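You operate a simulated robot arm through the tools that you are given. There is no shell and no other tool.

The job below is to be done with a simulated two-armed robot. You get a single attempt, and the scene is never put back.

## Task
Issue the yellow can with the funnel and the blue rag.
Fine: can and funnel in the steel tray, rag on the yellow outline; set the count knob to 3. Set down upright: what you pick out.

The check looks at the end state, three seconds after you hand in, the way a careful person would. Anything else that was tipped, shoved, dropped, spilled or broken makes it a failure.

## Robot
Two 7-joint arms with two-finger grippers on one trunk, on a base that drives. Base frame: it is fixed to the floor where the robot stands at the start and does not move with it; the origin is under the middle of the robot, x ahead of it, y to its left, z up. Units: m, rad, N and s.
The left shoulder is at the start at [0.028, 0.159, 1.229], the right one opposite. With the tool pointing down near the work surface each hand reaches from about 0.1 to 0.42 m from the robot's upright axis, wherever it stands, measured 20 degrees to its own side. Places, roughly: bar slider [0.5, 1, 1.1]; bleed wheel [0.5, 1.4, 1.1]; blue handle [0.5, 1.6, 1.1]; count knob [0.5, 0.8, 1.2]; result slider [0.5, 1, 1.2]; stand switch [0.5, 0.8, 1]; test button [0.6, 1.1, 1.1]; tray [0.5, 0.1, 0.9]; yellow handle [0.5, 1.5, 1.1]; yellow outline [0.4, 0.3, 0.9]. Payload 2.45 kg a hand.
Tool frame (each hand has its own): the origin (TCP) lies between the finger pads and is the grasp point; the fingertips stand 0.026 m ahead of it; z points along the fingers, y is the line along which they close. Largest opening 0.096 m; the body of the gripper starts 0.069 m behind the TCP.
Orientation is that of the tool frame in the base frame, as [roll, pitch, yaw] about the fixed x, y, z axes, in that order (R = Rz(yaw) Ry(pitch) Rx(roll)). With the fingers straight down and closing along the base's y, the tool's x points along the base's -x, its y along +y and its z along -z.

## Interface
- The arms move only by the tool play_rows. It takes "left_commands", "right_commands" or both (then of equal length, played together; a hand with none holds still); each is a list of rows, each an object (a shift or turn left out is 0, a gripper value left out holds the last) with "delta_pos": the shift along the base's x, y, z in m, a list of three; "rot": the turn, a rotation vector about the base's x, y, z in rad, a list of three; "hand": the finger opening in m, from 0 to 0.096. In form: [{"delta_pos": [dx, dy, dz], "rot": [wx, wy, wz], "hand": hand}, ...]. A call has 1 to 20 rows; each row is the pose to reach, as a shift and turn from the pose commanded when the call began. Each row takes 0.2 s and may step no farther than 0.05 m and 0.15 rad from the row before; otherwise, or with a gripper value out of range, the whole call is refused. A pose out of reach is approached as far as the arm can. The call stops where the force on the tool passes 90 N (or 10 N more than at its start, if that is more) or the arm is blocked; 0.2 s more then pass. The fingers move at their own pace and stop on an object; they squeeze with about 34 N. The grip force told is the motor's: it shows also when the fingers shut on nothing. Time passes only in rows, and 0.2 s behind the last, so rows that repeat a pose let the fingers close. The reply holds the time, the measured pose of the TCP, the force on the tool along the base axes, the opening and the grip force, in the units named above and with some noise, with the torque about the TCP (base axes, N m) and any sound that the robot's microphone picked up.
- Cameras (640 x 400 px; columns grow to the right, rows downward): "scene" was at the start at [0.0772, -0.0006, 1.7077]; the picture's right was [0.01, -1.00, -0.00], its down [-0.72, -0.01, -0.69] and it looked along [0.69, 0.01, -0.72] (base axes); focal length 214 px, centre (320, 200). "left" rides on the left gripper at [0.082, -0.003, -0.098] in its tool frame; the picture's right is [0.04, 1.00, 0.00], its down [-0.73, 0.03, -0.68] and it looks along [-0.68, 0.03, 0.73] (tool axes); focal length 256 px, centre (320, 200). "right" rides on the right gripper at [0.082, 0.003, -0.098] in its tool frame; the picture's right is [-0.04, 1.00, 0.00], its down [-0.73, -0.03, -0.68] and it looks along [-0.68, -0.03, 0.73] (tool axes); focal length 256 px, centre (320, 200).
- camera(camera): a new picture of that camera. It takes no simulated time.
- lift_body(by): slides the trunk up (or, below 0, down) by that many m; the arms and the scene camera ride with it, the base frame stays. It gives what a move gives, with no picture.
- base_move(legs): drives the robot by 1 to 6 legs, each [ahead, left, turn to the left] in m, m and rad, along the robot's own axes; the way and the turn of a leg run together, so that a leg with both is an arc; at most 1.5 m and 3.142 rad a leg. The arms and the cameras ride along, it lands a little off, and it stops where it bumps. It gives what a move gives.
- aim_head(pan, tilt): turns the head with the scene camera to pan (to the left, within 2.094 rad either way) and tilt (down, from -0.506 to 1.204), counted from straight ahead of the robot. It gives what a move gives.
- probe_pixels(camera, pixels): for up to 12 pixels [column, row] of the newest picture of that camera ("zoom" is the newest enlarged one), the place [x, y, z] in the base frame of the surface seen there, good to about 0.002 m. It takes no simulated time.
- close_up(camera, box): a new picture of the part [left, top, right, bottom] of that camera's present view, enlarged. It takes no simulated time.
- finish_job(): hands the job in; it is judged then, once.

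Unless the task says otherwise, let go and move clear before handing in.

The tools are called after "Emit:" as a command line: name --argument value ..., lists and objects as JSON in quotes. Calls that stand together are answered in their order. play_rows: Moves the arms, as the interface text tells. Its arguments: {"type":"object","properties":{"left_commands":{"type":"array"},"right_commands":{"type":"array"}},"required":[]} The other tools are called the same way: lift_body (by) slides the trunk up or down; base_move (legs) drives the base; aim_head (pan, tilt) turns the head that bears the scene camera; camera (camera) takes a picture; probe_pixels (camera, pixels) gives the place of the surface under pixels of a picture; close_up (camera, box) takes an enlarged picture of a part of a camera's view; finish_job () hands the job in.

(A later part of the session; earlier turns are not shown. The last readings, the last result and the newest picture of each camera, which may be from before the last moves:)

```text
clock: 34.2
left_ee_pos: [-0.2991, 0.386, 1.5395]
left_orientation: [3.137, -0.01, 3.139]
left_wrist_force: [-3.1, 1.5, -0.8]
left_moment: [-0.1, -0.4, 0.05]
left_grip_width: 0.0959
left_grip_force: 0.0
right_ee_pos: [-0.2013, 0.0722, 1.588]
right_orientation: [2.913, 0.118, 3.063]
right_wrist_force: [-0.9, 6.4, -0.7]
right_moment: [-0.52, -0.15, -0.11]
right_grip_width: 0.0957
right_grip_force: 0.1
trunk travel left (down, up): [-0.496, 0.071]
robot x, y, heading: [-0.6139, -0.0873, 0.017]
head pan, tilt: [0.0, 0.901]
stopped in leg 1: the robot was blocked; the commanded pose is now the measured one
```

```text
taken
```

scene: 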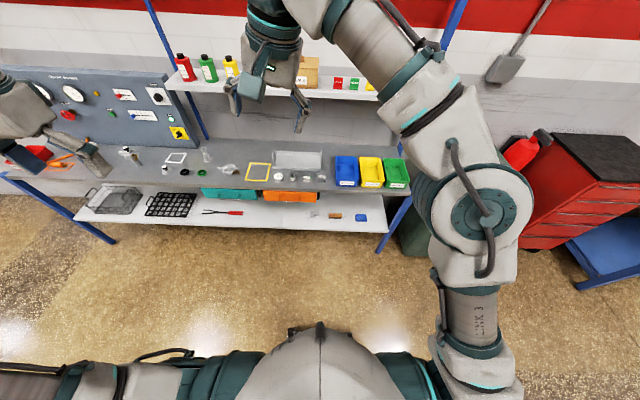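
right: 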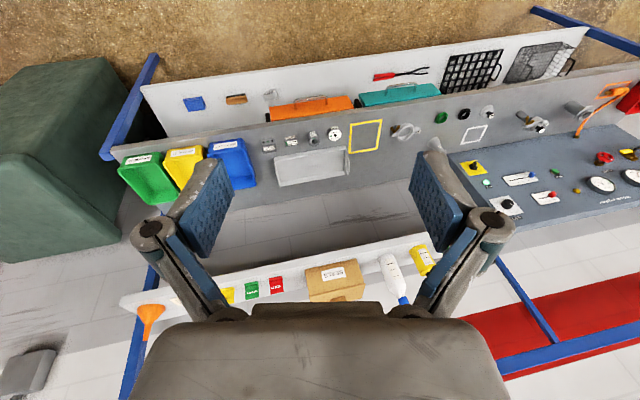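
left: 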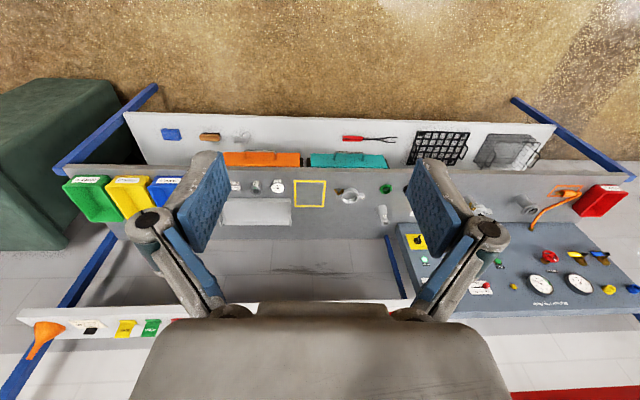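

Nothing on the bench is disturbed. I'll try single hold rows on the left arm only, at shifted timings, to let it settle.

Emit:
play_rows --left_commands '[{}, {}, {}, {}, {}, {}, {}, {}, {}, {}]'

Emit:
play_rows --left_commands '[{}, {}, {}, {}, {}, {}, {}, {}, {}, {}]'

Emit:
aim_head --pan 0.0 --tilt 0.88

Emit:
aim_head --pan 0.0 --tilt 0.9

Emit:
aim_head --pan 0.0 --tilt 0.88

Emit:
aim_head --pan 0.0 --tilt 0.9

Emit:
aim_head --pan 0.0 --tilt 0.88

Emit:
aim_head --pan 0.0 --tilt 0.9

```text
clock: 34.6
left_ee_pos: [-0.3151, 0.2403, 1.5813]
left_orientation: [3.047, 0.012, -3.125]
left_wrist_force: [-0.3, -3.2, 3.1]
left_moment: [0.14, -0.04, -0.01]
left_grip_width: 0.0959
left_grip_force: 0.2
right_ee_pos: [-0.2243, -0.1187, 1.5973]
right_orientation: [2.858, 0.103, 3.047]
right_wrist_force: [0.2, -2.8, 2.3]
right_moment: [0.19, 0.06, 0.07]
right_grip_width: 0.0961
right_grip_force: 0.0
trunk travel left (down, up): [-0.496, 0.071]
robot x, y, heading: [-0.6197, -0.1099, 0.003]
head pan, tilt: [0.0, 0.901]
stopped in row 1 (right hand): the arm was blocked; the commanded pose is now the measured one
```

```text
clock: 35.0
left_ee_pos: [-0.2992, 0.4637, 1.5152]
left_orientation: [-3.088, 0.002, -3.116]
left_wrist_force: [-0.9, -0.3, -1.5]
left_moment: [-0.08, -0.06, 0.04]
left_grip_width: 0.0957
left_grip_force: 0.0
right_ee_pos: [-0.2183, 0.1094, 1.5707]
right_orientation: [3.0, 0.1, 3.07]
right_wrist_force: [-1.1, 2.8, -0.5]
right_moment: [-0.19, -0.02, -0.04]
right_grip_width: 0.0959
right_grip_force: 0.1
trunk travel left (down, up): [-0.496, 0.071]
robot x, y, heading: [-0.6198, -0.09, -0.002]
head pan, tilt: [0.0, 0.901]
stopped in row 2 (right hand): the arm was blocked; the commanded pose is now the measured one
```

```text
clock: 35.6
left_ee_pos: [-0.3064, 0.284, 1.5668]
left_orientation: [3.079, 0.009, -3.122]
left_wrist_force: [1.5, -0.6, 1.8]
left_moment: [0.08, 0.0, 0.0]
left_grip_width: 0.0959
left_grip_force: 0.0
right_ee_pos: [-0.2234, -0.0798, 1.5852]
right_orientation: [2.893, 0.094, 3.058]
right_wrist_force: [1.4, -5.0, 2.7]
right_moment: [0.41, 0.11, 0.11]
right_grip_width: 0.0958
right_grip_force: 0.1
trunk travel left (down, up): [-0.496, 0.071]
robot x, y, heading: [-0.6257, -0.1117, -0.001]
head pan, tilt: [0.0, 0.88]
```

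```text
clock: 36.2
left_ee_pos: [-0.2969, 0.4516, 1.5202]
left_orientation: [-3.102, -0.017, -3.116]
left_wrist_force: [-0.9, -0.6, -2.4]
left_moment: [0.0, -0.05, 0.07]
left_grip_width: 0.0962
left_grip_force: 0.1
right_ee_pos: [-0.2048, 0.1064, 1.5855]
right_orientation: [2.955, 0.107, 3.048]
right_wrist_force: [3.8, -0.2, 4.0]
right_moment: [0.09, 0.38, 0.04]
right_grip_width: 0.096
right_grip_force: 0.0
trunk travel left (down, up): [-0.496, 0.071]
robot x, y, heading: [-0.6249, -0.0861, -0.001]
head pan, tilt: [0.0, 0.901]
```

```text
clock: 36.9
left_ee_pos: [-0.3138, 0.3311, 1.5533]
left_orientation: [3.108, 0.01, -3.116]
left_wrist_force: [0.5, -0.2, 0.5]
left_moment: [-0.04, 0.06, 0.0]
left_grip_width: 0.0961
left_grip_force: 0.1
right_ee_pos: [-0.2403, -0.0359, 1.569]
right_orientation: [2.939, 0.096, 3.077]
right_wrist_force: [-2.3, -1.6, -1.3]
right_moment: [0.2, -0.18, 0.01]
right_grip_width: 0.0959
right_grip_force: 0.0
trunk travel left (down, up): [-0.496, 0.071]
robot x, y, heading: [-0.6281, -0.1038, -0.003]
head pan, tilt: [0.0, 0.88]
```

```text
clock: 37.5
left_ee_pos: [-0.3106, 0.395, 1.5399]
left_orientation: [3.137, -0.009, -3.119]
left_wrist_force: [-0.3, 1.5, -0.7]
left_moment: [-0.11, -0.03, 0.03]
left_grip_width: 0.0962
left_grip_force: 0.1
right_ee_pos: [-0.2133, 0.0925, 1.607]
right_orientation: [2.873, 0.139, 3.039]
right_wrist_force: [-0.1, 5.1, 2.0]
right_moment: [-0.45, -0.02, -0.1]
right_grip_width: 0.0958
right_grip_force: 0.1
trunk travel left (down, up): [-0.496, 0.071]
robot x, y, heading: [-0.6121, -0.0972, 0.015]
head pan, tilt: [0.0, 0.901]
```

```text
clock: 38.1
left_ee_pos: [-0.3165, 0.4013, 1.5361]
left_orientation: [-3.131, 0.015, -3.114]
left_wrist_force: [0.4, 0.2, 0.5]
left_moment: [-0.02, -0.01, 0.03]
left_grip_width: 0.096
left_grip_force: 0.1
right_ee_pos: [-0.2454, 0.0288, 1.5649]
right_orientation: [2.988, 0.099, 3.085]
right_wrist_force: [0.0, -1.3, 1.7]
right_moment: [0.15, -0.01, 0.01]
right_grip_width: 0.0961
right_grip_force: 0.0
trunk travel left (down, up): [-0.496, 0.071]
robot x, y, heading: [-0.6248, -0.0937, -0.001]
head pan, tilt: [0.0, 0.88]
```

```text
clock: 38.7
left_ee_pos: [-0.3071, 0.3389, 1.5536]
left_orientation: [3.104, -0.005, -3.114]
left_wrist_force: [0.6, 2.0, 2.0]
left_moment: [-0.28, 0.04, 0.0]
left_grip_width: 0.0959
left_grip_force: 0.0
right_ee_pos: [-0.2063, 0.0323, 1.6117]
right_orientation: [2.842, 0.135, 3.034]
right_wrist_force: [0.0, -0.6, 0.7]
right_moment: [-0.02, 0.04, 0.03]
right_grip_width: 0.0956
right_grip_force: 0.0
trunk travel left (down, up): [-0.496, 0.071]
robot x, y, heading: [-0.6072, -0.1059, 0.018]
head pan, tilt: [0.0, 0.901]
```

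The whole robot is rocking sideways as a rigid body (roll ±0.07 rad, hands moving accordingly). I'll pass time with null head moves so nothing excites it.

Emit:
aim_head --pan 0.0 --tilt 0.9

Emit:
aim_head --pan 0.0 --tilt 0.9

Emit:
aim_head --pan 0.0 --tilt 0.9

Emit:
aim_head --pan 0.0 --tilt 0.9

Emit:
aim_head --pan 0.0 --tilt 0.9

Emit:
aim_head --pan 0.0 --tilt 0.9

Emit:
aim_head --pan 0.0 --tilt 0.9

Emit:
aim_head --pan 0.0 --tilt 0.9

Emit:
aim_head --pan 0.0 --tilt 0.9

Emit:
aim_head --pan 0.0 --tilt 0.9

```text
clock: 39.3
left_ee_pos: [-0.3129, 0.4462, 1.5227]
left_orientation: [-3.103, 0.011, -3.112]
left_wrist_force: [-0.4, -0.9, 0.5]
left_moment: [0.15, -0.01, 0.03]
left_grip_width: 0.096
left_grip_force: 0.2
right_ee_pos: [-0.2433, 0.0844, 1.5608]
right_orientation: [3.011, 0.102, 3.087]
right_wrist_force: [-2.5, 7.2, -1.7]
right_moment: [-0.64, -0.31, -0.06]
right_grip_width: 0.0958
right_grip_force: 0.0
trunk travel left (down, up): [-0.496, 0.071]
robot x, y, heading: [-0.626, -0.0846, -0.002]
head pan, tilt: [0.0, 0.901]
```

```text
clock: 39.9
left_ee_pos: [-0.3052, 0.3133, 1.5599]
left_orientation: [3.091, -0.001, -3.108]
left_wrist_force: [3.6, 2.8, 2.4]
left_moment: [-0.25, 0.29, 0.03]
left_grip_width: 0.0962
left_grip_force: 0.0
right_ee_pos: [-0.2072, -0.004, 1.6146]
right_orientation: [2.837, 0.128, 3.033]
right_wrist_force: [0.4, -3.6, -0.2]
right_moment: [0.26, 0.04, 0.08]
right_grip_width: 0.0959
right_grip_force: 0.0
trunk travel left (down, up): [-0.496, 0.071]
robot x, y, heading: [-0.6102, -0.1065, 0.013]
head pan, tilt: [0.0, 0.901]
```

```text
clock: 40.5
left_ee_pos: [-0.3149, 0.4633, 1.5168]
left_orientation: [-3.091, 0.013, -3.112]
left_wrist_force: [-0.2, -2.9, 0.1]
left_moment: [0.21, 0.01, 0.04]
left_grip_width: 0.096
left_grip_force: 0.0
right_ee_pos: [-0.2431, 0.1077, 1.56]
right_orientation: [3.015, 0.106, 3.086]
right_wrist_force: [-2.7, 8.8, -2.6]
right_moment: [-0.81, -0.32, -0.11]
right_grip_width: 0.0959
right_grip_force: 0.0
trunk travel left (down, up): [-0.496, 0.071]
robot x, y, heading: [-0.6228, -0.0863, -0.002]
head pan, tilt: [0.0, 0.901]
```

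```text
clock: 41.1
left_ee_pos: [-0.3049, 0.3071, 1.5616]
left_orientation: [3.087, -0.004, -3.107]
left_wrist_force: [4.1, 2.7, 1.9]
left_moment: [-0.22, 0.41, 0.03]
left_grip_width: 0.0962
left_grip_force: 0.0
right_ee_pos: [-0.2049, -0.0113, 1.6145]
right_orientation: [2.828, 0.13, 3.033]
right_wrist_force: [0.7, -3.3, -1.0]
right_moment: [0.25, -0.05, 0.07]
right_grip_width: 0.0961
right_grip_force: 0.1
trunk travel left (down, up): [-0.496, 0.071]
robot x, y, heading: [-0.6083, -0.113, 0.014]
head pan, tilt: [0.0, 0.901]
```

```text
clock: 41.7
left_ee_pos: [-0.3191, 0.4701, 1.5162]
left_orientation: [-3.09, 0.014, -3.114]
left_wrist_force: [-0.2, -3.2, 1.1]
left_moment: [0.25, 0.02, 0.07]
left_grip_width: 0.0958
left_grip_force: 0.0
right_ee_pos: [-0.2459, 0.1133, 1.561]
right_orientation: [3.017, 0.109, 3.088]
right_wrist_force: [-2.7, 10.4, -3.0]
right_moment: [-0.86, -0.38, -0.14]
right_grip_width: 0.0959
right_grip_force: 0.1
trunk travel left (down, up): [-0.496, 0.071]
robot x, y, heading: [-0.6229, -0.0847, -0.005]
head pan, tilt: [0.0, 0.901]
```

```text
clock: 42.3
left_ee_pos: [-0.3064, 0.3127, 1.5615]
left_orientation: [3.085, -0.002, -3.106]
left_wrist_force: [3.1, 2.9, 1.8]
left_moment: [-0.33, 0.26, 0.04]
left_grip_width: 0.0958
left_grip_force: 0.1
right_ee_pos: [-0.2022, 0.0053, 1.6183]
right_orientation: [2.819, 0.138, 3.042]
right_wrist_force: [-0.7, -3.5, -0.5]
right_moment: [0.19, -0.07, 0.03]
right_grip_width: 0.096
right_grip_force: 0.0
trunk travel left (down, up): [-0.496, 0.071]
robot x, y, heading: [-0.6001, -0.1123, 0.029]
head pan, tilt: [0.0, 0.901]
```

```text
clock: 42.9
left_ee_pos: [-0.3275, 0.4655, 1.5185]
left_orientation: [-3.091, 0.018, -3.11]
left_wrist_force: [-1.2, -2.5, 0.2]
left_moment: [0.21, -0.06, 0.05]
left_grip_width: 0.0959
left_grip_force: 0.2
right_ee_pos: [-0.255, 0.1038, 1.5613]
right_orientation: [3.019, 0.112, 3.091]
right_wrist_force: [-3.6, 8.2, -2.6]
right_moment: [-0.72, -0.39, -0.16]
right_grip_width: 0.096
right_grip_force: 0.1
trunk travel left (down, up): [-0.496, 0.071]
robot x, y, heading: [-0.6247, -0.0834, 0.002]
head pan, tilt: [0.0, 0.901]
```

```text
clock: 43.5
left_ee_pos: [-0.3115, 0.3277, 1.5608]
left_orientation: [3.09, 0.005, -3.1]
left_wrist_force: [-3.8, 3.2, -0.6]
left_moment: [-0.3, -0.3, -0.04]
left_grip_width: 0.096
left_grip_force: 0.2
right_ee_pos: [-0.2016, 0.0359, 1.6232]
right_orientation: [2.805, 0.151, 3.055]
right_wrist_force: [-1.6, 1.5, 2.7]
right_moment: [-0.13, -0.13, -0.01]
right_grip_width: 0.0963
right_grip_force: 0.2
trunk travel left (down, up): [-0.496, 0.071]
robot x, y, heading: [-0.5837, -0.1064, 0.05]
head pan, tilt: [0.0, 0.901]
```

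```text
clock: 44.1
left_ee_pos: [-0.3363, 0.4539, 1.523]
left_orientation: [-3.1, 0.021, -3.109]
left_wrist_force: [-0.8, -1.3, 0.4]
left_moment: [0.15, -0.07, 0.02]
left_grip_width: 0.0958
left_grip_force: 0.0
right_ee_pos: [-0.2635, 0.0834, 1.562]
right_orientation: [3.02, 0.107, 3.096]
right_wrist_force: [-2.4, 0.9, 3.4]
right_moment: [-0.14, -0.21, -0.03]
right_grip_width: 0.0962
right_grip_force: 0.1
trunk travel left (down, up): [-0.496, 0.071]
robot x, y, heading: [-0.6292, -0.0835, 0.007]
head pan, tilt: [0.0, 0.901]
```

```text
clock: 44.7
left_ee_pos: [-0.3147, 0.3479, 1.5621]
left_orientation: [3.101, 0.017, -3.095]
left_wrist_force: [2.4, 1.0, 3.2]
left_moment: [-0.04, 0.23, 0.0]
left_grip_width: 0.0959
left_grip_force: 0.0
right_ee_pos: [-0.1999, 0.07, 1.6268]
right_orientation: [2.799, 0.156, 3.067]
right_wrist_force: [0.9, -1.6, 0.1]
right_moment: [0.08, 0.12, 0.09]
right_grip_width: 0.0959
right_grip_force: 0.0
trunk travel left (down, up): [-0.496, 0.071]
robot x, y, heading: [-0.5763, -0.1047, 0.062]
head pan, tilt: [0.0, 0.901]
```

It's a sustained sideways rocking, with trunk high. Lowering the centre of mass should calm it; I'll try short trunk steps.

Emit:
lift_body --by -0.05

Emit:
lift_body --by -0.05

Emit:
lift_body --by -0.05

```text
clock: 45.0
left_ee_pos: [-0.3189, 0.2224, 1.5779]
left_orientation: [3.033, 0.01, -3.109]
left_wrist_force: [-1.2, 0.4, 3.3]
left_moment: [-0.06, -0.09, -0.06]
left_grip_width: 0.096
left_grip_force: 0.0
right_ee_pos: [-0.2207, -0.1291, 1.6097]
right_orientation: [2.804, 0.117, 3.029]
right_wrist_force: [0.8, -3.6, 4.5]
right_moment: [0.19, 0.17, 0.1]
right_grip_width: 0.0963
right_grip_force: 0.0
trunk travel left (down, up): [-0.493, 0.074]
robot x, y, heading: [-0.6048, -0.1202, 0.011]
head pan, tilt: [0.0, 0.901]
stopped: the arm was blocked; the commanded pose is now the measured one
```

```text
clock: 45.4
left_ee_pos: [-0.2976, 0.4588, 1.4951]
left_orientation: [-3.094, -0.02, -3.093]
left_wrist_force: [-0.4, 1.5, -3.4]
left_moment: [-0.18, -0.04, 0.0]
left_grip_width: 0.0961
left_grip_force: 0.1
right_ee_pos: [-0.209, 0.109, 1.5641]
right_orientation: [2.973, 0.119, 3.064]
right_wrist_force: [-0.5, 3.2, 0.0]
right_moment: [-0.28, -0.1, -0.04]
right_grip_width: 0.0957
right_grip_force: 0.1
trunk travel left (down, up): [-0.484, 0.082]
robot x, y, heading: [-0.6031, -0.1067, 0.021]
head pan, tilt: [0.0, 0.901]
stopped: the arm was blocked; the commanded pose is now the measured one
```

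```text
clock: 45.9
left_ee_pos: [-0.3079, 0.2733, 1.5308]
left_orientation: [3.103, -0.02, -3.084]
left_wrist_force: [0.7, -0.6, 1.0]
left_moment: [0.06, 0.09, -0.03]
left_grip_width: 0.0958
left_grip_force: 0.0
right_ee_pos: [-0.1832, -0.0288, 1.5763]
right_orientation: [2.801, 0.009, 2.992]
right_wrist_force: [1.4, 0.2, -4.5]
right_moment: [0.08, 0.08, 0.07]
right_grip_width: 0.0957
right_grip_force: 0.1
trunk travel left (down, up): [-0.471, 0.096]
robot x, y, heading: [-0.5933, -0.1109, 0.035]
head pan, tilt: [0.0, 0.901]
stopped: the arm was blocked; the commanded pose is now the measured one
```

Each call gets a bit lower (travel left −0.498 → −0.471). I'll continue in this way.

Emit:
lift_body --by -0.1

Emit:
lift_body --by -0.1

Emit:
lift_body --by -0.1

Emit:
lift_body --by -0.1

Emit:
camera --camera "scene"

```text
clock: 46.2
left_ee_pos: [-0.317, 0.1851, 1.556]
left_orientation: [2.996, -0.004, -3.089]
left_wrist_force: [-0.5, -0.9, 1.3]
left_moment: [0.09, -0.05, -0.04]
left_grip_width: 0.0957
left_grip_force: 0.1
right_ee_pos: [-0.1986, -0.146, 1.5846]
right_orientation: [2.757, 0.054, 2.984]
right_wrist_force: [2.1, -2.1, 1.7]
right_moment: [0.06, 0.16, 0.04]
right_grip_width: 0.0962
right_grip_force: 0.1
trunk travel left (down, up): [-0.468, 0.098]
robot x, y, heading: [-0.5951, -0.126, 0.025]
head pan, tilt: [0.0, 0.901]
stopped: the arm was blocked; the commanded pose is now the measured one
```

```text
clock: 47.1
left_ee_pos: [-0.3254, 0.1381, 1.4921]
left_orientation: [3.032, 0.006, -3.107]
left_wrist_force: [-0.4, -1.8, 0.8]
left_moment: [0.15, 0.0, -0.03]
left_grip_width: 0.0961
left_grip_force: 0.1
right_ee_pos: [-0.2044, -0.2095, 1.52]
right_orientation: [2.714, 0.043, 2.967]
right_wrist_force: [1.9, -1.7, 1.2]
right_moment: [0.13, 0.2, 0.09]
right_grip_width: 0.0959
right_grip_force: 0.0
trunk travel left (down, up): [-0.4, 0.167]
robot x, y, heading: [-0.5963, -0.1304, 0.025]
head pan, tilt: [0.0, 0.901]
stopped: the arm was blocked; the commanded pose is now the measured one
```

```text
clock: 48.4
left_ee_pos: [-0.2994, 0.253, 1.3546]
left_orientation: [3.082, -0.057, -3.099]
left_wrist_force: [-0.2, -0.6, 1.0]
left_moment: [-0.01, -0.05, 0.0]
left_grip_width: 0.0958
left_grip_force: 0.0
right_ee_pos: [-0.2072, -0.0856, 1.423]
right_orientation: [2.788, 0.064, 2.973]
right_wrist_force: [-2.7, 1.1, 0.7]
right_moment: [-0.11, -0.21, -0.09]
right_grip_width: 0.096
right_grip_force: 0.1
trunk travel left (down, up): [-0.3, 0.267]
robot x, y, heading: [-0.594, -0.1178, 0.021]
head pan, tilt: [0.0, 0.901]
```

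```text
clock: 49.8
left_ee_pos: [-0.2483, 0.2217, 1.2224]
left_orientation: [3.113, -0.176, -3.109]
left_wrist_force: [-1.6, 1.3, 0.4]
left_moment: [-0.12, -0.1, 0.0]
left_grip_width: 0.0961
left_grip_force: 0.0
right_ee_pos: [-0.2014, -0.1338, 1.3219]
right_orientation: [2.761, 0.051, 2.972]
right_wrist_force: [0.5, 0.6, 0.4]
right_moment: [-0.02, -0.05, -0.01]
right_grip_width: 0.096
right_grip_force: 0.1
trunk travel left (down, up): [-0.2, 0.367]
robot x, y, heading: [-0.5962, -0.1189, 0.02]
head pan, tilt: [0.0, 0.901]
```

```text
taken
```

scene: 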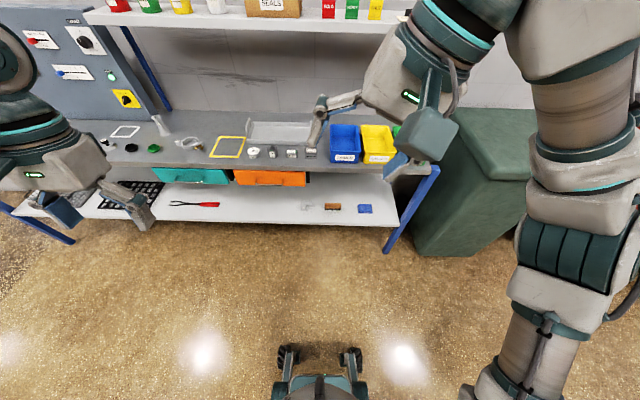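

The rocking has died down and the trunk is now low. I'll lower the rest of the way for the rag and take stock.

Emit:
lift_body --by -0.15

Emit:
play_rows --right_commands '[{}, {}, {}, {}, {}]' --left_commands '[{}, {}, {}, {}, {}]'

Emit:
camera --camera "scene"

```text
clock: 51.5
left_ee_pos: [-0.1537, 0.2156, 0.9822]
left_orientation: [3.076, -0.451, -3.097]
left_wrist_force: [-1.0, 0.5, 2.1]
left_moment: [-0.05, -0.11, 0.01]
left_grip_width: 0.0957
left_grip_force: 0.0
right_ee_pos: [-0.1904, -0.1393, 1.167]
right_orientation: [2.758, 0.025, 2.952]
right_wrist_force: [-2.0, -0.3, 1.3]
right_moment: [-0.05, -0.17, -0.08]
right_grip_width: 0.0961
right_grip_force: 0.1
trunk travel left (down, up): [-0.05, 0.517]
robot x, y, heading: [-0.5962, -0.1238, 0.017]
head pan, tilt: [0.0, 0.901]
```

```text
clock: 52.9
left_ee_pos: [-0.1545, 0.2636, 0.9682]
left_orientation: [3.092, -0.453, -3.11]
left_wrist_force: [-0.3, 0.7, 0.1]
left_moment: [-0.12, -0.06, 0.06]
left_grip_width: 0.0958
left_grip_force: 0.0
right_ee_pos: [-0.1702, -0.0802, 1.1461]
right_orientation: [2.816, -0.04, 2.941]
right_wrist_force: [-1.7, 2.2, -1.7]
right_moment: [-0.21, -0.08, -0.07]
right_grip_width: 0.0959
right_grip_force: 0.1
trunk travel left (down, up): [-0.05, 0.517]
robot x, y, heading: [-0.5973, -0.1128, 0.02]
head pan, tilt: [0.0, 0.901]
stopped in row 5 (right hand): the arm was blocked; the commanded pose is now the measured one
```

```text
taken
```

scene: 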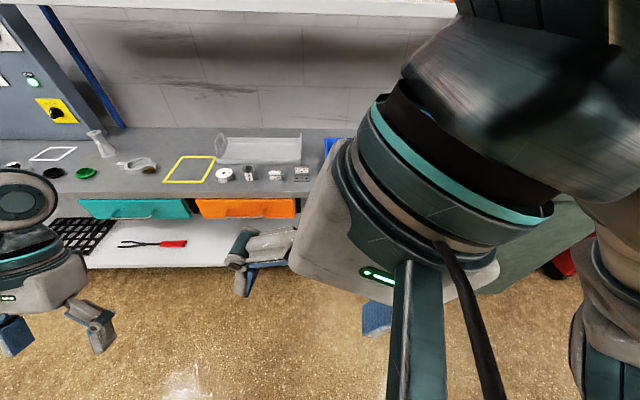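

The left hand has pitched (−0.45 rad) while the trunk went down, as if its arm leans on something. I'll look at the left side.

Emit:
aim_head --pan 0.9 --tilt 1.15

Emit:
camera --camera "scene"

Emit:
aim_head --pan -0.9 --tilt 1.15

Emit:
camera --camera "scene"

Emit:
camera --camera "right"

Emit:
camera --camera "left"

```text
clock: 54.1
left_ee_pos: [-0.1518, 0.201, 0.9853]
left_orientation: [3.029, -0.453, -3.092]
left_wrist_force: [0.5, -0.5, -0.2]
left_moment: [0.13, 0.0, -0.02]
left_grip_width: 0.0961
left_grip_force: 0.0
right_ee_pos: [-0.1678, -0.1528, 1.148]
right_orientation: [2.762, -0.055, 2.934]
right_wrist_force: [0.1, -1.6, 1.3]
right_moment: [0.15, 0.07, 0.03]
right_grip_width: 0.096
right_grip_force: 0.0
trunk travel left (down, up): [-0.05, 0.517]
robot x, y, heading: [-0.5948, -0.1262, 0.02]
head pan, tilt: [0.901, 1.15]
```

```text
taken
```

scene: 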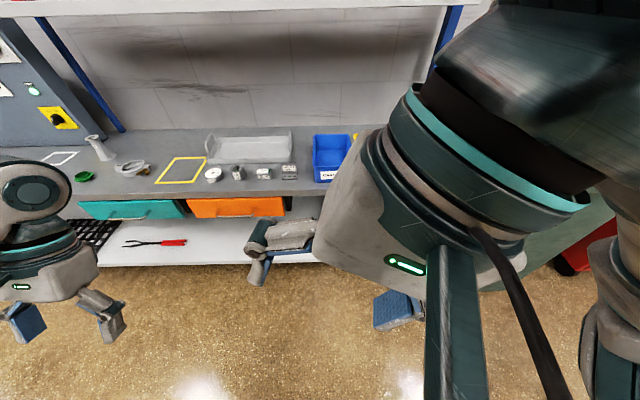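

```text
clock: 55.9
left_ee_pos: [-0.1521, 0.2239, 0.9794]
left_orientation: [3.052, -0.456, -3.099]
left_wrist_force: [1.1, 0.4, -0.6]
left_moment: [-0.01, -0.01, 0.02]
left_grip_width: 0.0959
left_grip_force: 0.1
right_ee_pos: [-0.1676, -0.1328, 1.1537]
right_orientation: [2.756, -0.05, 2.929]
right_wrist_force: [0.9, -0.3, 0.4]
right_moment: [0.04, 0.06, -0.01]
right_grip_width: 0.0959
right_grip_force: 0.1
trunk travel left (down, up): [-0.05, 0.517]
robot x, y, heading: [-0.5976, -0.1256, 0.027]
head pan, tilt: [-0.901, 1.15]
```

```text
taken
```

scene: 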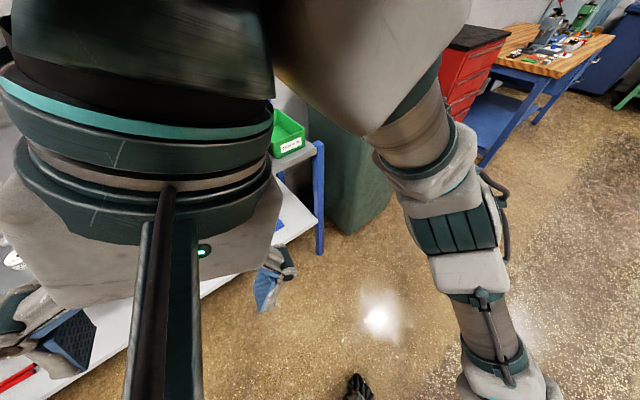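

```text
taken
```

right: 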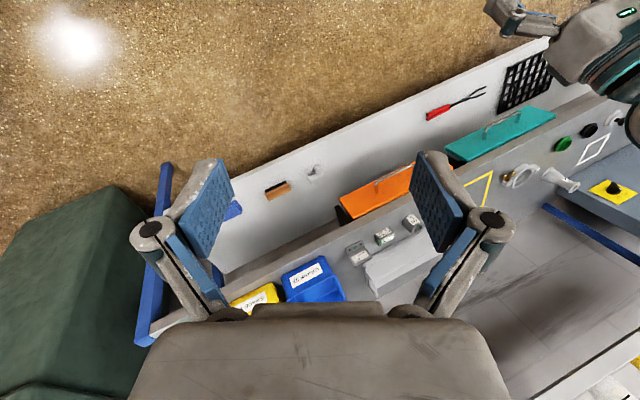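

```text
taken
```

left: 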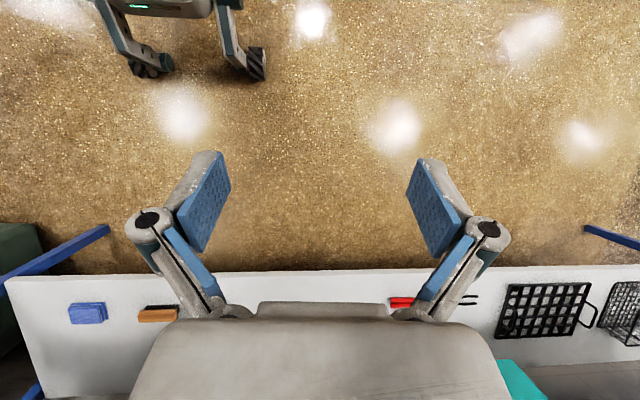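

Nothing is touched; the right hand sits tilted (roll 2.76) near the head. I'll straighten the right hand first while moving it slightly outward.

Emit:
play_rows --right_commands '[{"delta_pos": [0, -0.02, 0], "rot": [-0.08, 0, 0.045]}, {"delta_pos": [0, -0.05, -0.01], "rot": [-0.16, 0, 0.09]}, {"delta_pos": [0.01, -0.08, -0.03], "rot": [-0.24, 0, 0.135]}, {"delta_pos": [0.02, -0.11, -0.05], "rot": [-0.32, 0, 0.18]}, {"delta_pos": [0.03, -0.14, -0.07], "rot": [-0.39, 0, 0.22]}, {"delta_pos": [0.03, -0.16, -0.09], "rot": [-0.39, 0, 0.22]}, {"delta_pos": [0.03, -0.16, -0.09], "rot": [-0.39, 0, 0.22]}, {"delta_pos": [0.03, -0.16, -0.09], "rot": [-0.39, 0, 0.22]}]'

```text
clock: 57.7
left_ee_pos: [-0.1515, 0.2489, 0.9726]
left_orientation: [3.076, -0.456, -3.105]
left_wrist_force: [-0.2, 0.6, -0.7]
left_moment: [-0.06, -0.02, 0.03]
left_grip_width: 0.0961
left_grip_force: 0.1
right_ee_pos: [-0.1446, -0.2551, 1.0574]
right_orientation: [-3.108, 0.005, -3.117]
right_wrist_force: [0.1, 0.4, -0.5]
right_moment: [-0.1, -0.03, -0.03]
right_grip_width: 0.0961
right_grip_force: 0.1
right hand out of reach, approached as far as the arm can: row 3, 4, 5, 6, 7, 8
trunk travel left (down, up): [-0.05, 0.517]
robot x, y, heading: [-0.5959, -0.1208, 0.022]
head pan, tilt: [-0.901, 1.15]
```

The right hand is nearly straight now. Next, bring it down to z≈0.65 at y≈−0.365 with a forward tilt.

Emit:
play_rows --right_commands '[{"delta_pos": [0, -0.01, -0.03], "rot": [0, -0.04, 0]}, {"delta_pos": [0, -0.02, -0.07], "rot": [0, -0.08, 0]}, {"delta_pos": [0, -0.03, -0.11], "rot": [0, -0.14, 0]}, {"delta_pos": [0, -0.05, -0.15], "rot": [0, -0.2, 0]}, {"delta_pos": [0, -0.06, -0.19], "rot": [0, -0.28, 0]}, {"delta_pos": [0, -0.08, -0.23], "rot": [0, -0.36, 0]}, {"delta_pos": [0, -0.09, -0.27], "rot": [0, -0.44, 0]}, {"delta_pos": [0, -0.1, -0.31], "rot": [0, -0.52, 0]}, {"delta_pos": [0, -0.11, -0.35], "rot": [0, -0.6, 0]}, {"delta_pos": [0, -0.11, -0.38], "rot": [0, -0.6, 0]}, {"delta_pos": [0, -0.11, -0.4], "rot": [0, -0.6, 0]}, {"delta_pos": [0, -0.11, -0.4], "rot": [0, -0.6, 0]}]'

Emit:
aim_head --pan -0.3 --tilt 0.8

Emit:
camera --camera "scene"

Emit:
camera --camera "right"

```text
clock: 60.3
left_ee_pos: [-0.153, 0.2353, 0.9766]
left_orientation: [3.063, -0.453, -3.103]
left_wrist_force: [0.4, -0.4, -0.6]
left_moment: [-0.02, -0.04, 0.01]
left_grip_width: 0.096
left_grip_force: 0.1
right_ee_pos: [-0.1038, -0.3838, 0.6474]
right_orientation: [-3.101, 0.603, -3.111]
right_wrist_force: [0.2, 0.1, 0.6]
right_moment: [0.0, -0.01, -0.02]
right_grip_width: 0.096
right_grip_force: 0.1
right hand out of reach, approached as far as the arm can: row 8, 9, 10, 11, 12
trunk travel left (down, up): [-0.05, 0.517]
robot x, y, heading: [-0.5946, -0.1211, 0.022]
head pan, tilt: [-0.901, 1.15]
```

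```text
clock: 61.3
left_ee_pos: [-0.1507, 0.2251, 0.9794]
left_orientation: [3.056, -0.453, -3.101]
left_wrist_force: [-0.4, -0.1, 0.6]
left_moment: [0.01, 0.0, 0.0]
left_grip_width: 0.096
left_grip_force: 0.0
right_ee_pos: [-0.1047, -0.3941, 0.6449]
right_orientation: [-3.108, 0.603, -3.118]
right_wrist_force: [-0.9, -0.5, -0.9]
right_moment: [0.02, -0.02, 0.0]
right_grip_width: 0.096
right_grip_force: 0.1
trunk travel left (down, up): [-0.05, 0.517]
robot x, y, heading: [-0.5983, -0.1208, 0.022]
head pan, tilt: [-0.3, 0.799]
```

```text
taken
```

scene: 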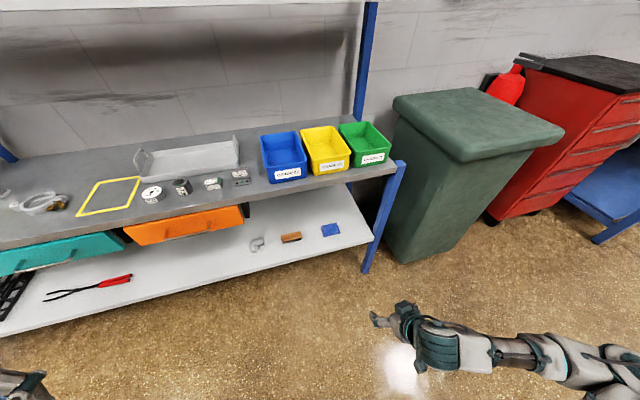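

```text
taken
```

right: 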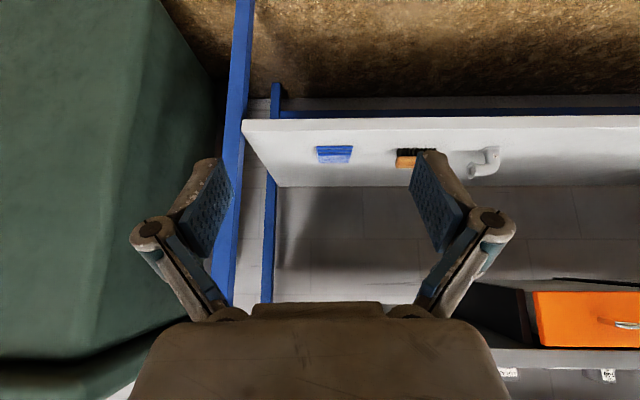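

The rag is now clearly in view at scene (330,230) and right-hand (334,154). I'll measure the rag and the elbow, to check clearance from the bin.

Emit:
probe_pixels --camera "scene" --pixels '[[330, 230], [322, 226], [336, 223], [341, 233], [325, 237], [600, 375], [500, 345], [310, 392], [290, 237], [390, 250], [392, 262], [440, 330]]'

Emit:
close_up --camera "right" --box '[290, 120, 450, 220]'

Emit:
probe_pixels --camera "zoom" --pixels '[[110, 108], [245, 105], [120, 175], [240, 165], [180, 135], [180, 180]]'

Emit:
close_up --camera "scene" --box '[280, 190, 400, 265]'

```text
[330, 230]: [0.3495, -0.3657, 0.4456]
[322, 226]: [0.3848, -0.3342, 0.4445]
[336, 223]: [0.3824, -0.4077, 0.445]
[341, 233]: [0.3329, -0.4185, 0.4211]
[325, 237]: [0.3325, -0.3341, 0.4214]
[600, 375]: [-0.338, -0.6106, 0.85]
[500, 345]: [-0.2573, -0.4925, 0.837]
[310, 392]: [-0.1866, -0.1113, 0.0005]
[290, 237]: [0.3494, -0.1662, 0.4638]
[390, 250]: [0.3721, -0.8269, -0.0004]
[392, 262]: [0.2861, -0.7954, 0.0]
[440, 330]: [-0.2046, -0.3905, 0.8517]
```

```text
4.00 times, centred on (370, 170) of right
```

zoom: 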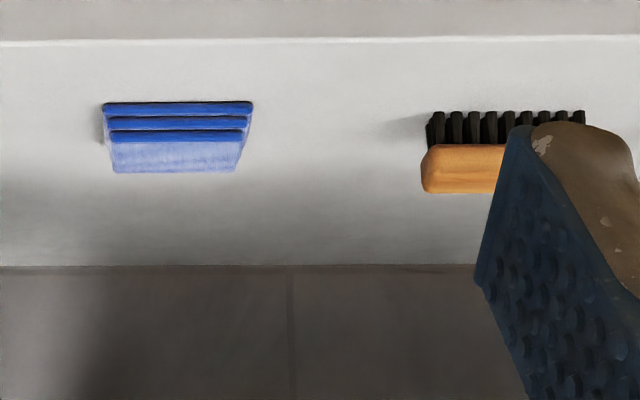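

```text
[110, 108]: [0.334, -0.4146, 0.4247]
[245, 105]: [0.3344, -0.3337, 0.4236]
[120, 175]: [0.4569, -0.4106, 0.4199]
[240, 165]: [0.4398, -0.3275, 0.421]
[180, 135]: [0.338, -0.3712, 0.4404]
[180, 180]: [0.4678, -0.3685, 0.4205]
```

```text
5.33 times, centred on (340, 228) of scene
```

zoom: 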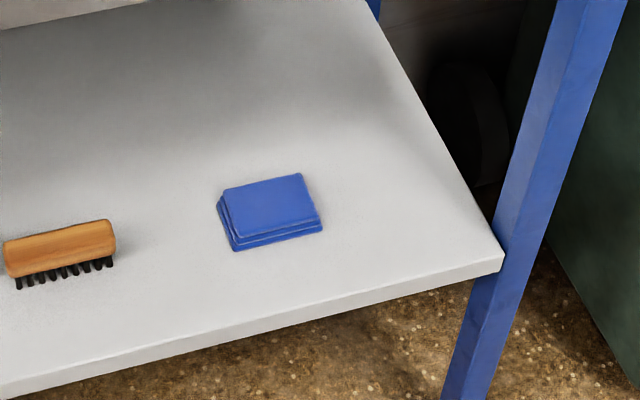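

The rag spans x 0.333–0.40, y −0.416…−0.333 (83 mm wide), centre y ≈ −0.375. The elbow is clear of the bin. I'll extend and lower the right hand in the open before driving in.

Emit:
play_rows --right_commands '[{"delta_pos": [0.02, 0, -0.02]}, {"delta_pos": [0.05, 0, -0.05]}, {"delta_pos": [0.08, 0, -0.08]}, {"delta_pos": [0.11, 0, -0.11]}, {"delta_pos": [0.14, 0, -0.14]}, {"delta_pos": [0.15, 0.0, -0.155]}, {"delta_pos": [0.15, 0.0, -0.155]}, {"delta_pos": [0.15, 0.0, -0.155]}]'

```text
clock: 63.1
left_ee_pos: [-0.1529, 0.2292, 0.9779]
left_orientation: [3.058, -0.456, -3.101]
left_wrist_force: [0.3, 0.2, -0.2]
left_moment: [-0.01, 0.02, 0.05]
left_grip_width: 0.0961
left_grip_force: 0.1
right_ee_pos: [0.0455, -0.3911, 0.4908]
right_orientation: [-3.106, 0.6, -3.116]
right_wrist_force: [0.9, 0.5, -0.2]
right_moment: [0.02, 0.0, 0.01]
right_grip_width: 0.0959
right_grip_force: 0.0
trunk travel left (down, up): [-0.05, 0.517]
robot x, y, heading: [-0.5981, -0.1219, 0.018]
head pan, tilt: [-0.3, 0.799]
```

The right hand is at (0.046,−0.391,0.491), in reach. I'll drive forward 0.27 m, which leaves the fingertips just short of and above the rag.

Emit:
base_move --legs '[[0.14, 0, 0], [0.13, 0, 0]]'

Emit:
aim_head --pan -0.3 --tilt 1.0

Emit:
camera --camera "scene"

Emit:
camera --camera "right"

```text
clock: 65.3
left_ee_pos: [0.1207, 0.2361, 0.9767]
left_orientation: [3.059, -0.457, -3.1]
left_wrist_force: [0.2, -0.3, 0.3]
left_moment: [-0.01, 0.07, -0.02]
left_grip_width: 0.096
left_grip_force: 0.0
right_ee_pos: [0.3153, -0.3843, 0.4897]
right_orientation: [-3.108, 0.601, -3.115]
right_wrist_force: [0.0, 0.4, -0.2]
right_moment: [0.0, -0.01, 0.01]
right_grip_width: 0.0958
right_grip_force: 0.0
trunk travel left (down, up): [-0.05, 0.517]
robot x, y, heading: [-0.3256, -0.1142, 0.022]
head pan, tilt: [-0.3, 0.799]
```

```text
clock: 66.0
left_ee_pos: [0.1132, 0.2365, 0.9797]
left_orientation: [3.059, -0.449, -3.101]
left_wrist_force: [0.3, 0.0, 0.6]
left_moment: [-0.01, -0.02, -0.01]
left_grip_width: 0.0958
left_grip_force: 0.0
right_ee_pos: [0.313, -0.3844, 0.4924]
right_orientation: [-3.107, 0.608, -3.114]
right_wrist_force: [0.2, 1.2, -0.6]
right_moment: [0.03, 0.01, -0.02]
right_grip_width: 0.0959
right_grip_force: 0.0
trunk travel left (down, up): [-0.05, 0.517]
robot x, y, heading: [-0.3256, -0.116, 0.019]
head pan, tilt: [-0.3, 1.0]
```

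```text
taken
```

scene: 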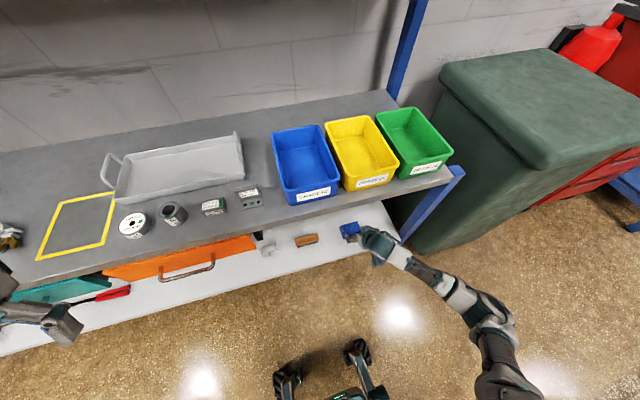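

```text
taken
```

right: 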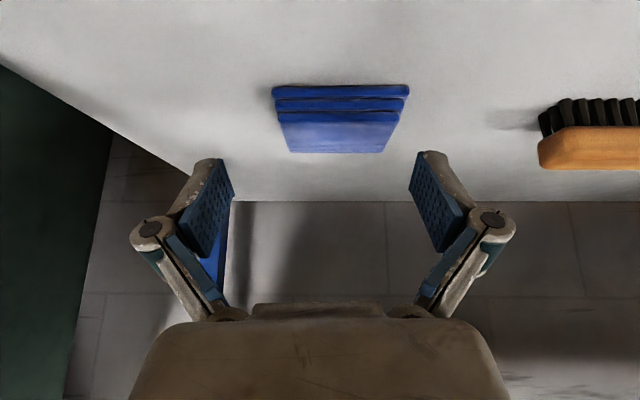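

The rag's centre is at about column 340 against the gripper centre at 320, so shift about +9 mm in y. I'll go forward above it, then down onto it.

Emit:
play_rows --right_commands '[{"delta_pos": [0.01, 0.003, 0.0], "hand": 0.096}, {"delta_pos": [0.025, 0.006, 0.0]}, {"delta_pos": [0.04, 0.009, 0.0]}, {"delta_pos": [0.045, 0.009, 0.0]}, {"delta_pos": [0.045, 0.009, 0.0]}, {"delta_pos": [0.045, 0.009, 0.0]}]'

Emit:
camera --camera "right"

```text
clock: 67.4
left_ee_pos: [0.113, 0.2364, 0.9798]
left_orientation: [3.058, -0.451, -3.101]
left_wrist_force: [-0.6, -0.9, -0.4]
left_moment: [-0.01, 0.01, 0.01]
left_grip_width: 0.0958
left_grip_force: 0.1
right_ee_pos: [0.3584, -0.3754, 0.4941]
right_orientation: [-3.104, 0.608, -3.114]
right_wrist_force: [-0.2, 0.8, 0.3]
right_moment: [-0.01, -0.02, 0.02]
right_grip_width: 0.0961
right_grip_force: 0.0
trunk travel left (down, up): [-0.05, 0.517]
robot x, y, heading: [-0.3236, -0.1149, 0.021]
head pan, tilt: [-0.3, 1.0]
```

```text
taken
```

right: 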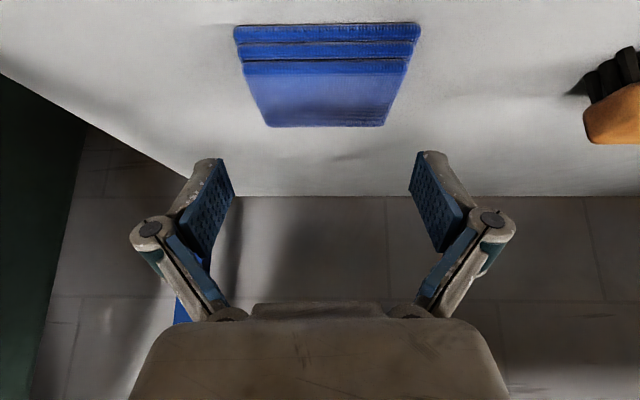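

Nearly aligned; I'll double check the rag position from this view before descending.

Emit:
probe_pixels --camera "right" --pixels '[[236, 30], [420, 28], [268, 124], [384, 124], [326, 95], [326, 160], [246, 68], [408, 66]]'

```text
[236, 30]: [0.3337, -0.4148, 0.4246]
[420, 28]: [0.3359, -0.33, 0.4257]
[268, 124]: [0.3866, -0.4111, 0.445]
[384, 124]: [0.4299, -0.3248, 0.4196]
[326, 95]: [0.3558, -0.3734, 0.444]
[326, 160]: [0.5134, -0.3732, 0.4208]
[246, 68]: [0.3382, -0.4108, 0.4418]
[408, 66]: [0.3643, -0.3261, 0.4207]
```

The rag is centred at about (0.363,−0.3725). I'll descend to TCP z≈0.450, watching the force.

Emit:
play_rows --right_commands '[{"delta_pos": [-0.003, 0.0025, -0.01]}, {"delta_pos": [-0.006, 0.0025, -0.02]}, {"delta_pos": [-0.008, 0.0025, -0.03]}, {"delta_pos": [-0.008, 0.0025, -0.037]}, {"delta_pos": [-0.008, 0.0025, -0.042]}, {"delta_pos": [-0.008, 0.0025, -0.042]}, {"delta_pos": [-0.008, 0.0025, -0.042]}]'

Emit:
camera --camera "right"

```text
clock: 69.0
left_ee_pos: [0.1149, 0.2368, 0.9808]
left_orientation: [3.06, -0.449, -3.1]
left_wrist_force: [0.0, -0.2, 1.1]
left_moment: [0.01, -0.02, -0.03]
left_grip_width: 0.0961
left_grip_force: 0.1
right_ee_pos: [0.3505, -0.372, 0.452]
right_orientation: [-3.104, 0.608, -3.114]
right_wrist_force: [0.5, 0.2, 0.3]
right_moment: [-0.02, 0.05, 0.0]
right_grip_width: 0.0962
right_grip_force: 0.2
trunk travel left (down, up): [-0.05, 0.517]
robot x, y, heading: [-0.3233, -0.1177, 0.026]
head pan, tilt: [-0.3, 1.0]
```

```text
taken
```

right: 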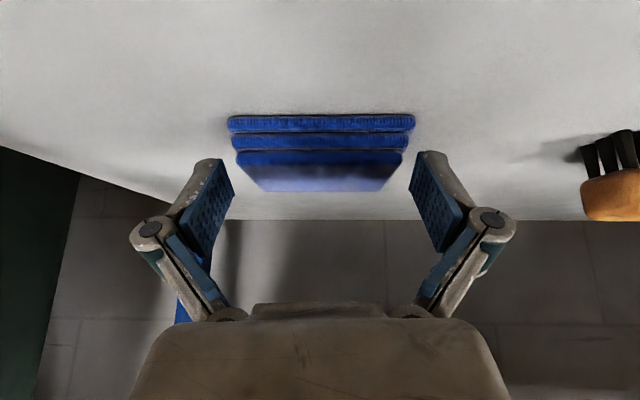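

The rag sits between the fingertips (cols 235–412). I'll close on it.

Emit:
play_rows --right_commands '[{"hand": 0.06}, {"hand": 0.06}, {"hand": 0.06}, {"hand": 0.06}, {"hand": 0.06}]'

Emit:
camera --camera "right"

```text
clock: 70.2
left_ee_pos: [0.1136, 0.2361, 0.9793]
left_orientation: [3.06, -0.449, -3.101]
left_wrist_force: [0.2, -0.2, -0.4]
left_moment: [0.0, 0.03, 0.03]
left_grip_width: 0.0958
left_grip_force: 0.0
right_ee_pos: [0.3498, -0.3725, 0.4511]
right_orientation: [-3.105, 0.608, -3.113]
right_wrist_force: [-0.4, -0.2, 1.6]
right_moment: [0.12, 0.0, -0.03]
right_grip_width: 0.0887
right_grip_force: 33.9
trunk travel left (down, up): [-0.05, 0.517]
robot x, y, heading: [-0.3249, -0.1161, 0.023]
head pan, tilt: [-0.3, 1.0]
```

```text
taken
```

right: 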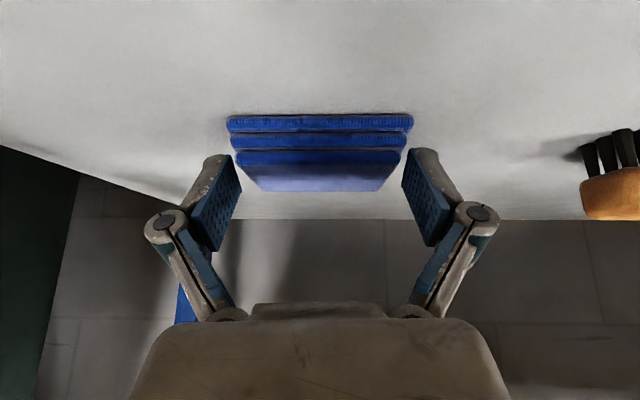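

The fingers stopped at 0.0887 m with 33.9 N: holding. I'll lift 25 mm and check.

Emit:
play_rows --right_commands '[{"delta_pos": [0, 0, 0.008], "hand": 0.06}, {"delta_pos": [0, 0, 0.016]}, {"delta_pos": [0, 0, 0.025]}, {"delta_pos": [0, 0, 0.025]}, {"delta_pos": [0, 0, 0.025]}]'

Emit:
camera --camera "right"

```text
clock: 71.4
left_ee_pos: [0.1134, 0.2367, 0.9793]
left_orientation: [3.058, -0.45, -3.102]
left_wrist_force: [-0.1, 0.4, -0.2]
left_moment: [-0.01, -0.03, -0.04]
left_grip_width: 0.0961
left_grip_force: 0.1
right_ee_pos: [0.3499, -0.3728, 0.4761]
right_orientation: [-3.106, 0.608, -3.113]
right_wrist_force: [0.3, 0.6, -0.1]
right_moment: [-0.01, 0.04, 0.02]
right_grip_width: 0.0891
right_grip_force: 34.4
trunk travel left (down, up): [-0.05, 0.517]
robot x, y, heading: [-0.3284, -0.1141, 0.023]
head pan, tilt: [-0.3, 1.0]
```

```text
taken
```

right: 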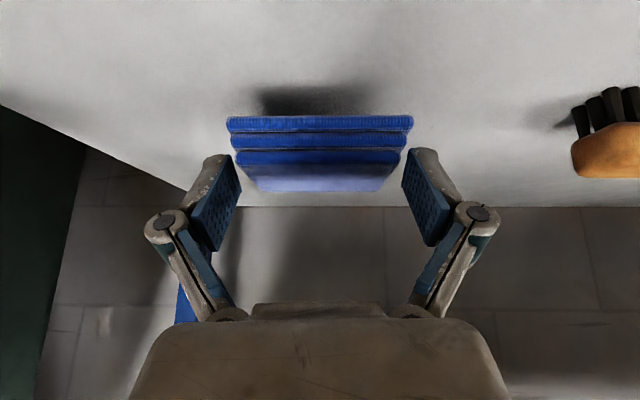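

The rag is held level. I'll back straight out from under the bench.

Emit:
base_move --legs '[[-0.15, 0, 0], [-0.2, 0, 0]]'

Emit:
camera --camera "right"

```text
clock: 74.0
left_ee_pos: [-0.2389, 0.2292, 0.9798]
left_orientation: [3.061, -0.449, -3.1]
left_wrist_force: [0.0, -0.8, -0.1]
left_moment: [0.03, -0.05, -0.01]
left_grip_width: 0.0959
left_grip_force: 0.0
right_ee_pos: [-0.0007, -0.38, 0.4771]
right_orientation: [-3.105, 0.608, -3.112]
right_wrist_force: [-1.1, 0.1, 0.2]
right_moment: [0.0, 0.04, 0.01]
right_grip_width: 0.0891
right_grip_force: 33.8
trunk travel left (down, up): [-0.05, 0.517]
robot x, y, heading: [-0.6787, -0.1211, 0.018]
head pan, tilt: [-0.3, 1.0]
```

```text
taken
```

right: 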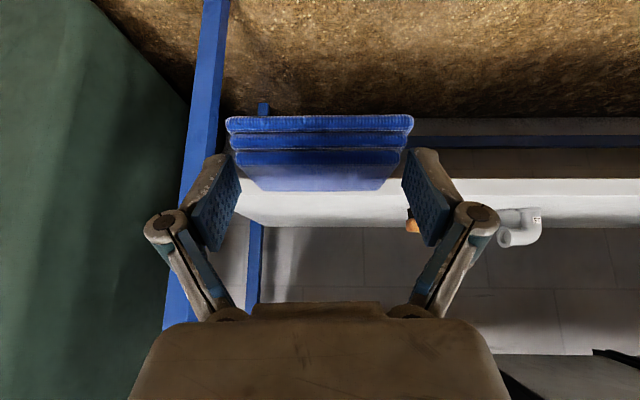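

Out and clear with the rag held. The trunk is low, so I'll test a small sideways step and check for rocking.

Emit:
base_move --legs '[[0, 0.05, 0]]'

Emit:
aim_head --pan 0.1 --tilt 0.8

```text
clock: 74.9
left_ee_pos: [-0.2442, 0.2453, 0.9916]
left_orientation: [3.027, -0.443, -3.09]
left_wrist_force: [0.5, -1.3, 0.9]
left_moment: [0.07, 0.0, -0.04]
left_grip_width: 0.0961
left_grip_force: 0.0
right_ee_pos: [-0.0032, -0.351, 0.4726]
right_orientation: [-3.133, 0.61, -3.13]
right_wrist_force: [-0.1, -2.6, -0.2]
right_moment: [0.12, -0.05, 0.07]
right_grip_width: 0.0891
right_grip_force: 34.0
trunk travel left (down, up): [-0.05, 0.517]
robot x, y, heading: [-0.6789, -0.0824, 0.025]
head pan, tilt: [-0.3, 1.0]
```

```text
clock: 75.8
left_ee_pos: [-0.248, 0.2426, 0.9934]
left_orientation: [3.03, -0.439, -3.091]
left_wrist_force: [-0.5, -1.6, 0.5]
left_moment: [0.08, -0.01, -0.04]
left_grip_width: 0.096
left_grip_force: 0.1
right_ee_pos: [-0.0067, -0.3567, 0.4758]
right_orientation: [-3.13, 0.616, -3.131]
right_wrist_force: [-0.1, -1.7, -0.2]
right_moment: [0.09, 0.01, 0.02]
right_grip_width: 0.0889
right_grip_force: 33.7
trunk travel left (down, up): [-0.05, 0.517]
robot x, y, heading: [-0.6789, -0.0857, 0.022]
head pan, tilt: [0.099, 0.799]
```

Sideways steps excite rocking, so I'll travel left by turning, driving ahead, and turning back.

Emit:
base_move --legs '[[0, 0, 0.8], [0, 0, 0.77]]'

Emit:
camera --camera "scene"

```text
clock: 80.3
left_ee_pos: [-1.0194, 0.3481, 0.9888]
left_orientation: [3.046, -0.438, -1.53]
left_wrist_force: [0.8, 0.8, 0.2]
left_moment: [-0.01, 0.03, 0.0]
left_grip_width: 0.0959
left_grip_force: 0.2
right_ee_pos: [-0.4138, 0.5895, 0.4802]
right_orientation: [-3.112, 0.615, -1.551]
right_wrist_force: [0.6, 0.0, -1.2]
right_moment: [0.01, 0.01, -0.04]
right_grip_width: 0.0891
right_grip_force: 34.3
trunk travel left (down, up): [-0.05, 0.517]
robot x, y, heading: [-0.6736, -0.0827, 1.591]
head pan, tilt: [0.099, 0.799]
```

```text
taken
```

scene: 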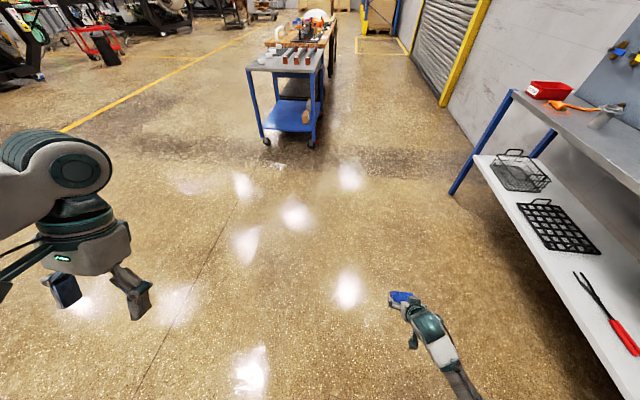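

Clear floor ahead. I'll drive 0.53 m along the bench and turn back to face it.

Emit:
base_move --legs '[[0.53, 0, 0], [0, 0, -0.8], [0, 0, -0.79]]'

Emit:
aim_head --pan -0.1 --tilt 0.7

Emit:
camera --camera "scene"

```text
clock: 87.6
left_ee_pos: [-0.2543, 0.7794, 0.9905]
left_orientation: [3.045, -0.435, -3.124]
left_wrist_force: [-0.7, 0.1, -0.2]
left_moment: [-0.01, 0.03, 0.03]
left_grip_width: 0.096
left_grip_force: 0.1
right_ee_pos: [-0.0254, 0.1684, 0.4845]
right_orientation: [-3.111, 0.62, 3.137]
right_wrist_force: [1.1, 0.0, 0.4]
right_moment: [-0.01, 0.04, 0.01]
right_grip_width: 0.0887
right_grip_force: 33.6
trunk travel left (down, up): [-0.05, 0.517]
robot x, y, heading: [-0.6883, 0.4465, -0.007]
head pan, tilt: [0.099, 0.799]
```

```text
clock: 88.3
left_ee_pos: [-0.2603, 0.7783, 0.9929]
left_orientation: [3.045, -0.429, -3.124]
left_wrist_force: [0.4, -0.6, 0.3]
left_moment: [0.0, 0.01, 0.0]
left_grip_width: 0.0963
left_grip_force: 0.0
right_ee_pos: [-0.0288, 0.1672, 0.488]
right_orientation: [-3.111, 0.628, 3.138]
right_wrist_force: [0.8, 1.3, 0.0]
right_moment: [0.0, -0.02, -0.01]
right_grip_width: 0.089
right_grip_force: 33.6
trunk travel left (down, up): [-0.05, 0.517]
robot x, y, heading: [-0.691, 0.4492, -0.002]
head pan, tilt: [-0.099, 0.7]
```

```text
taken
```

scene: 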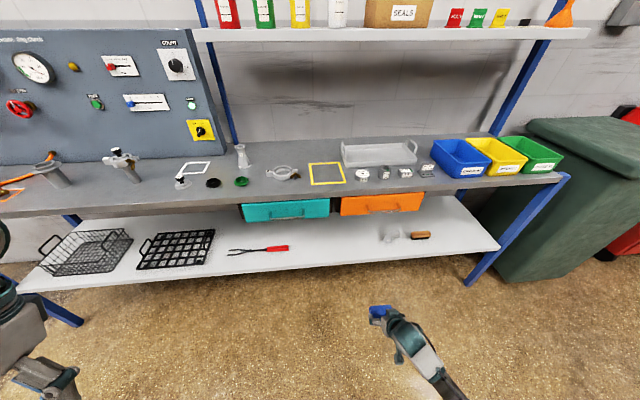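

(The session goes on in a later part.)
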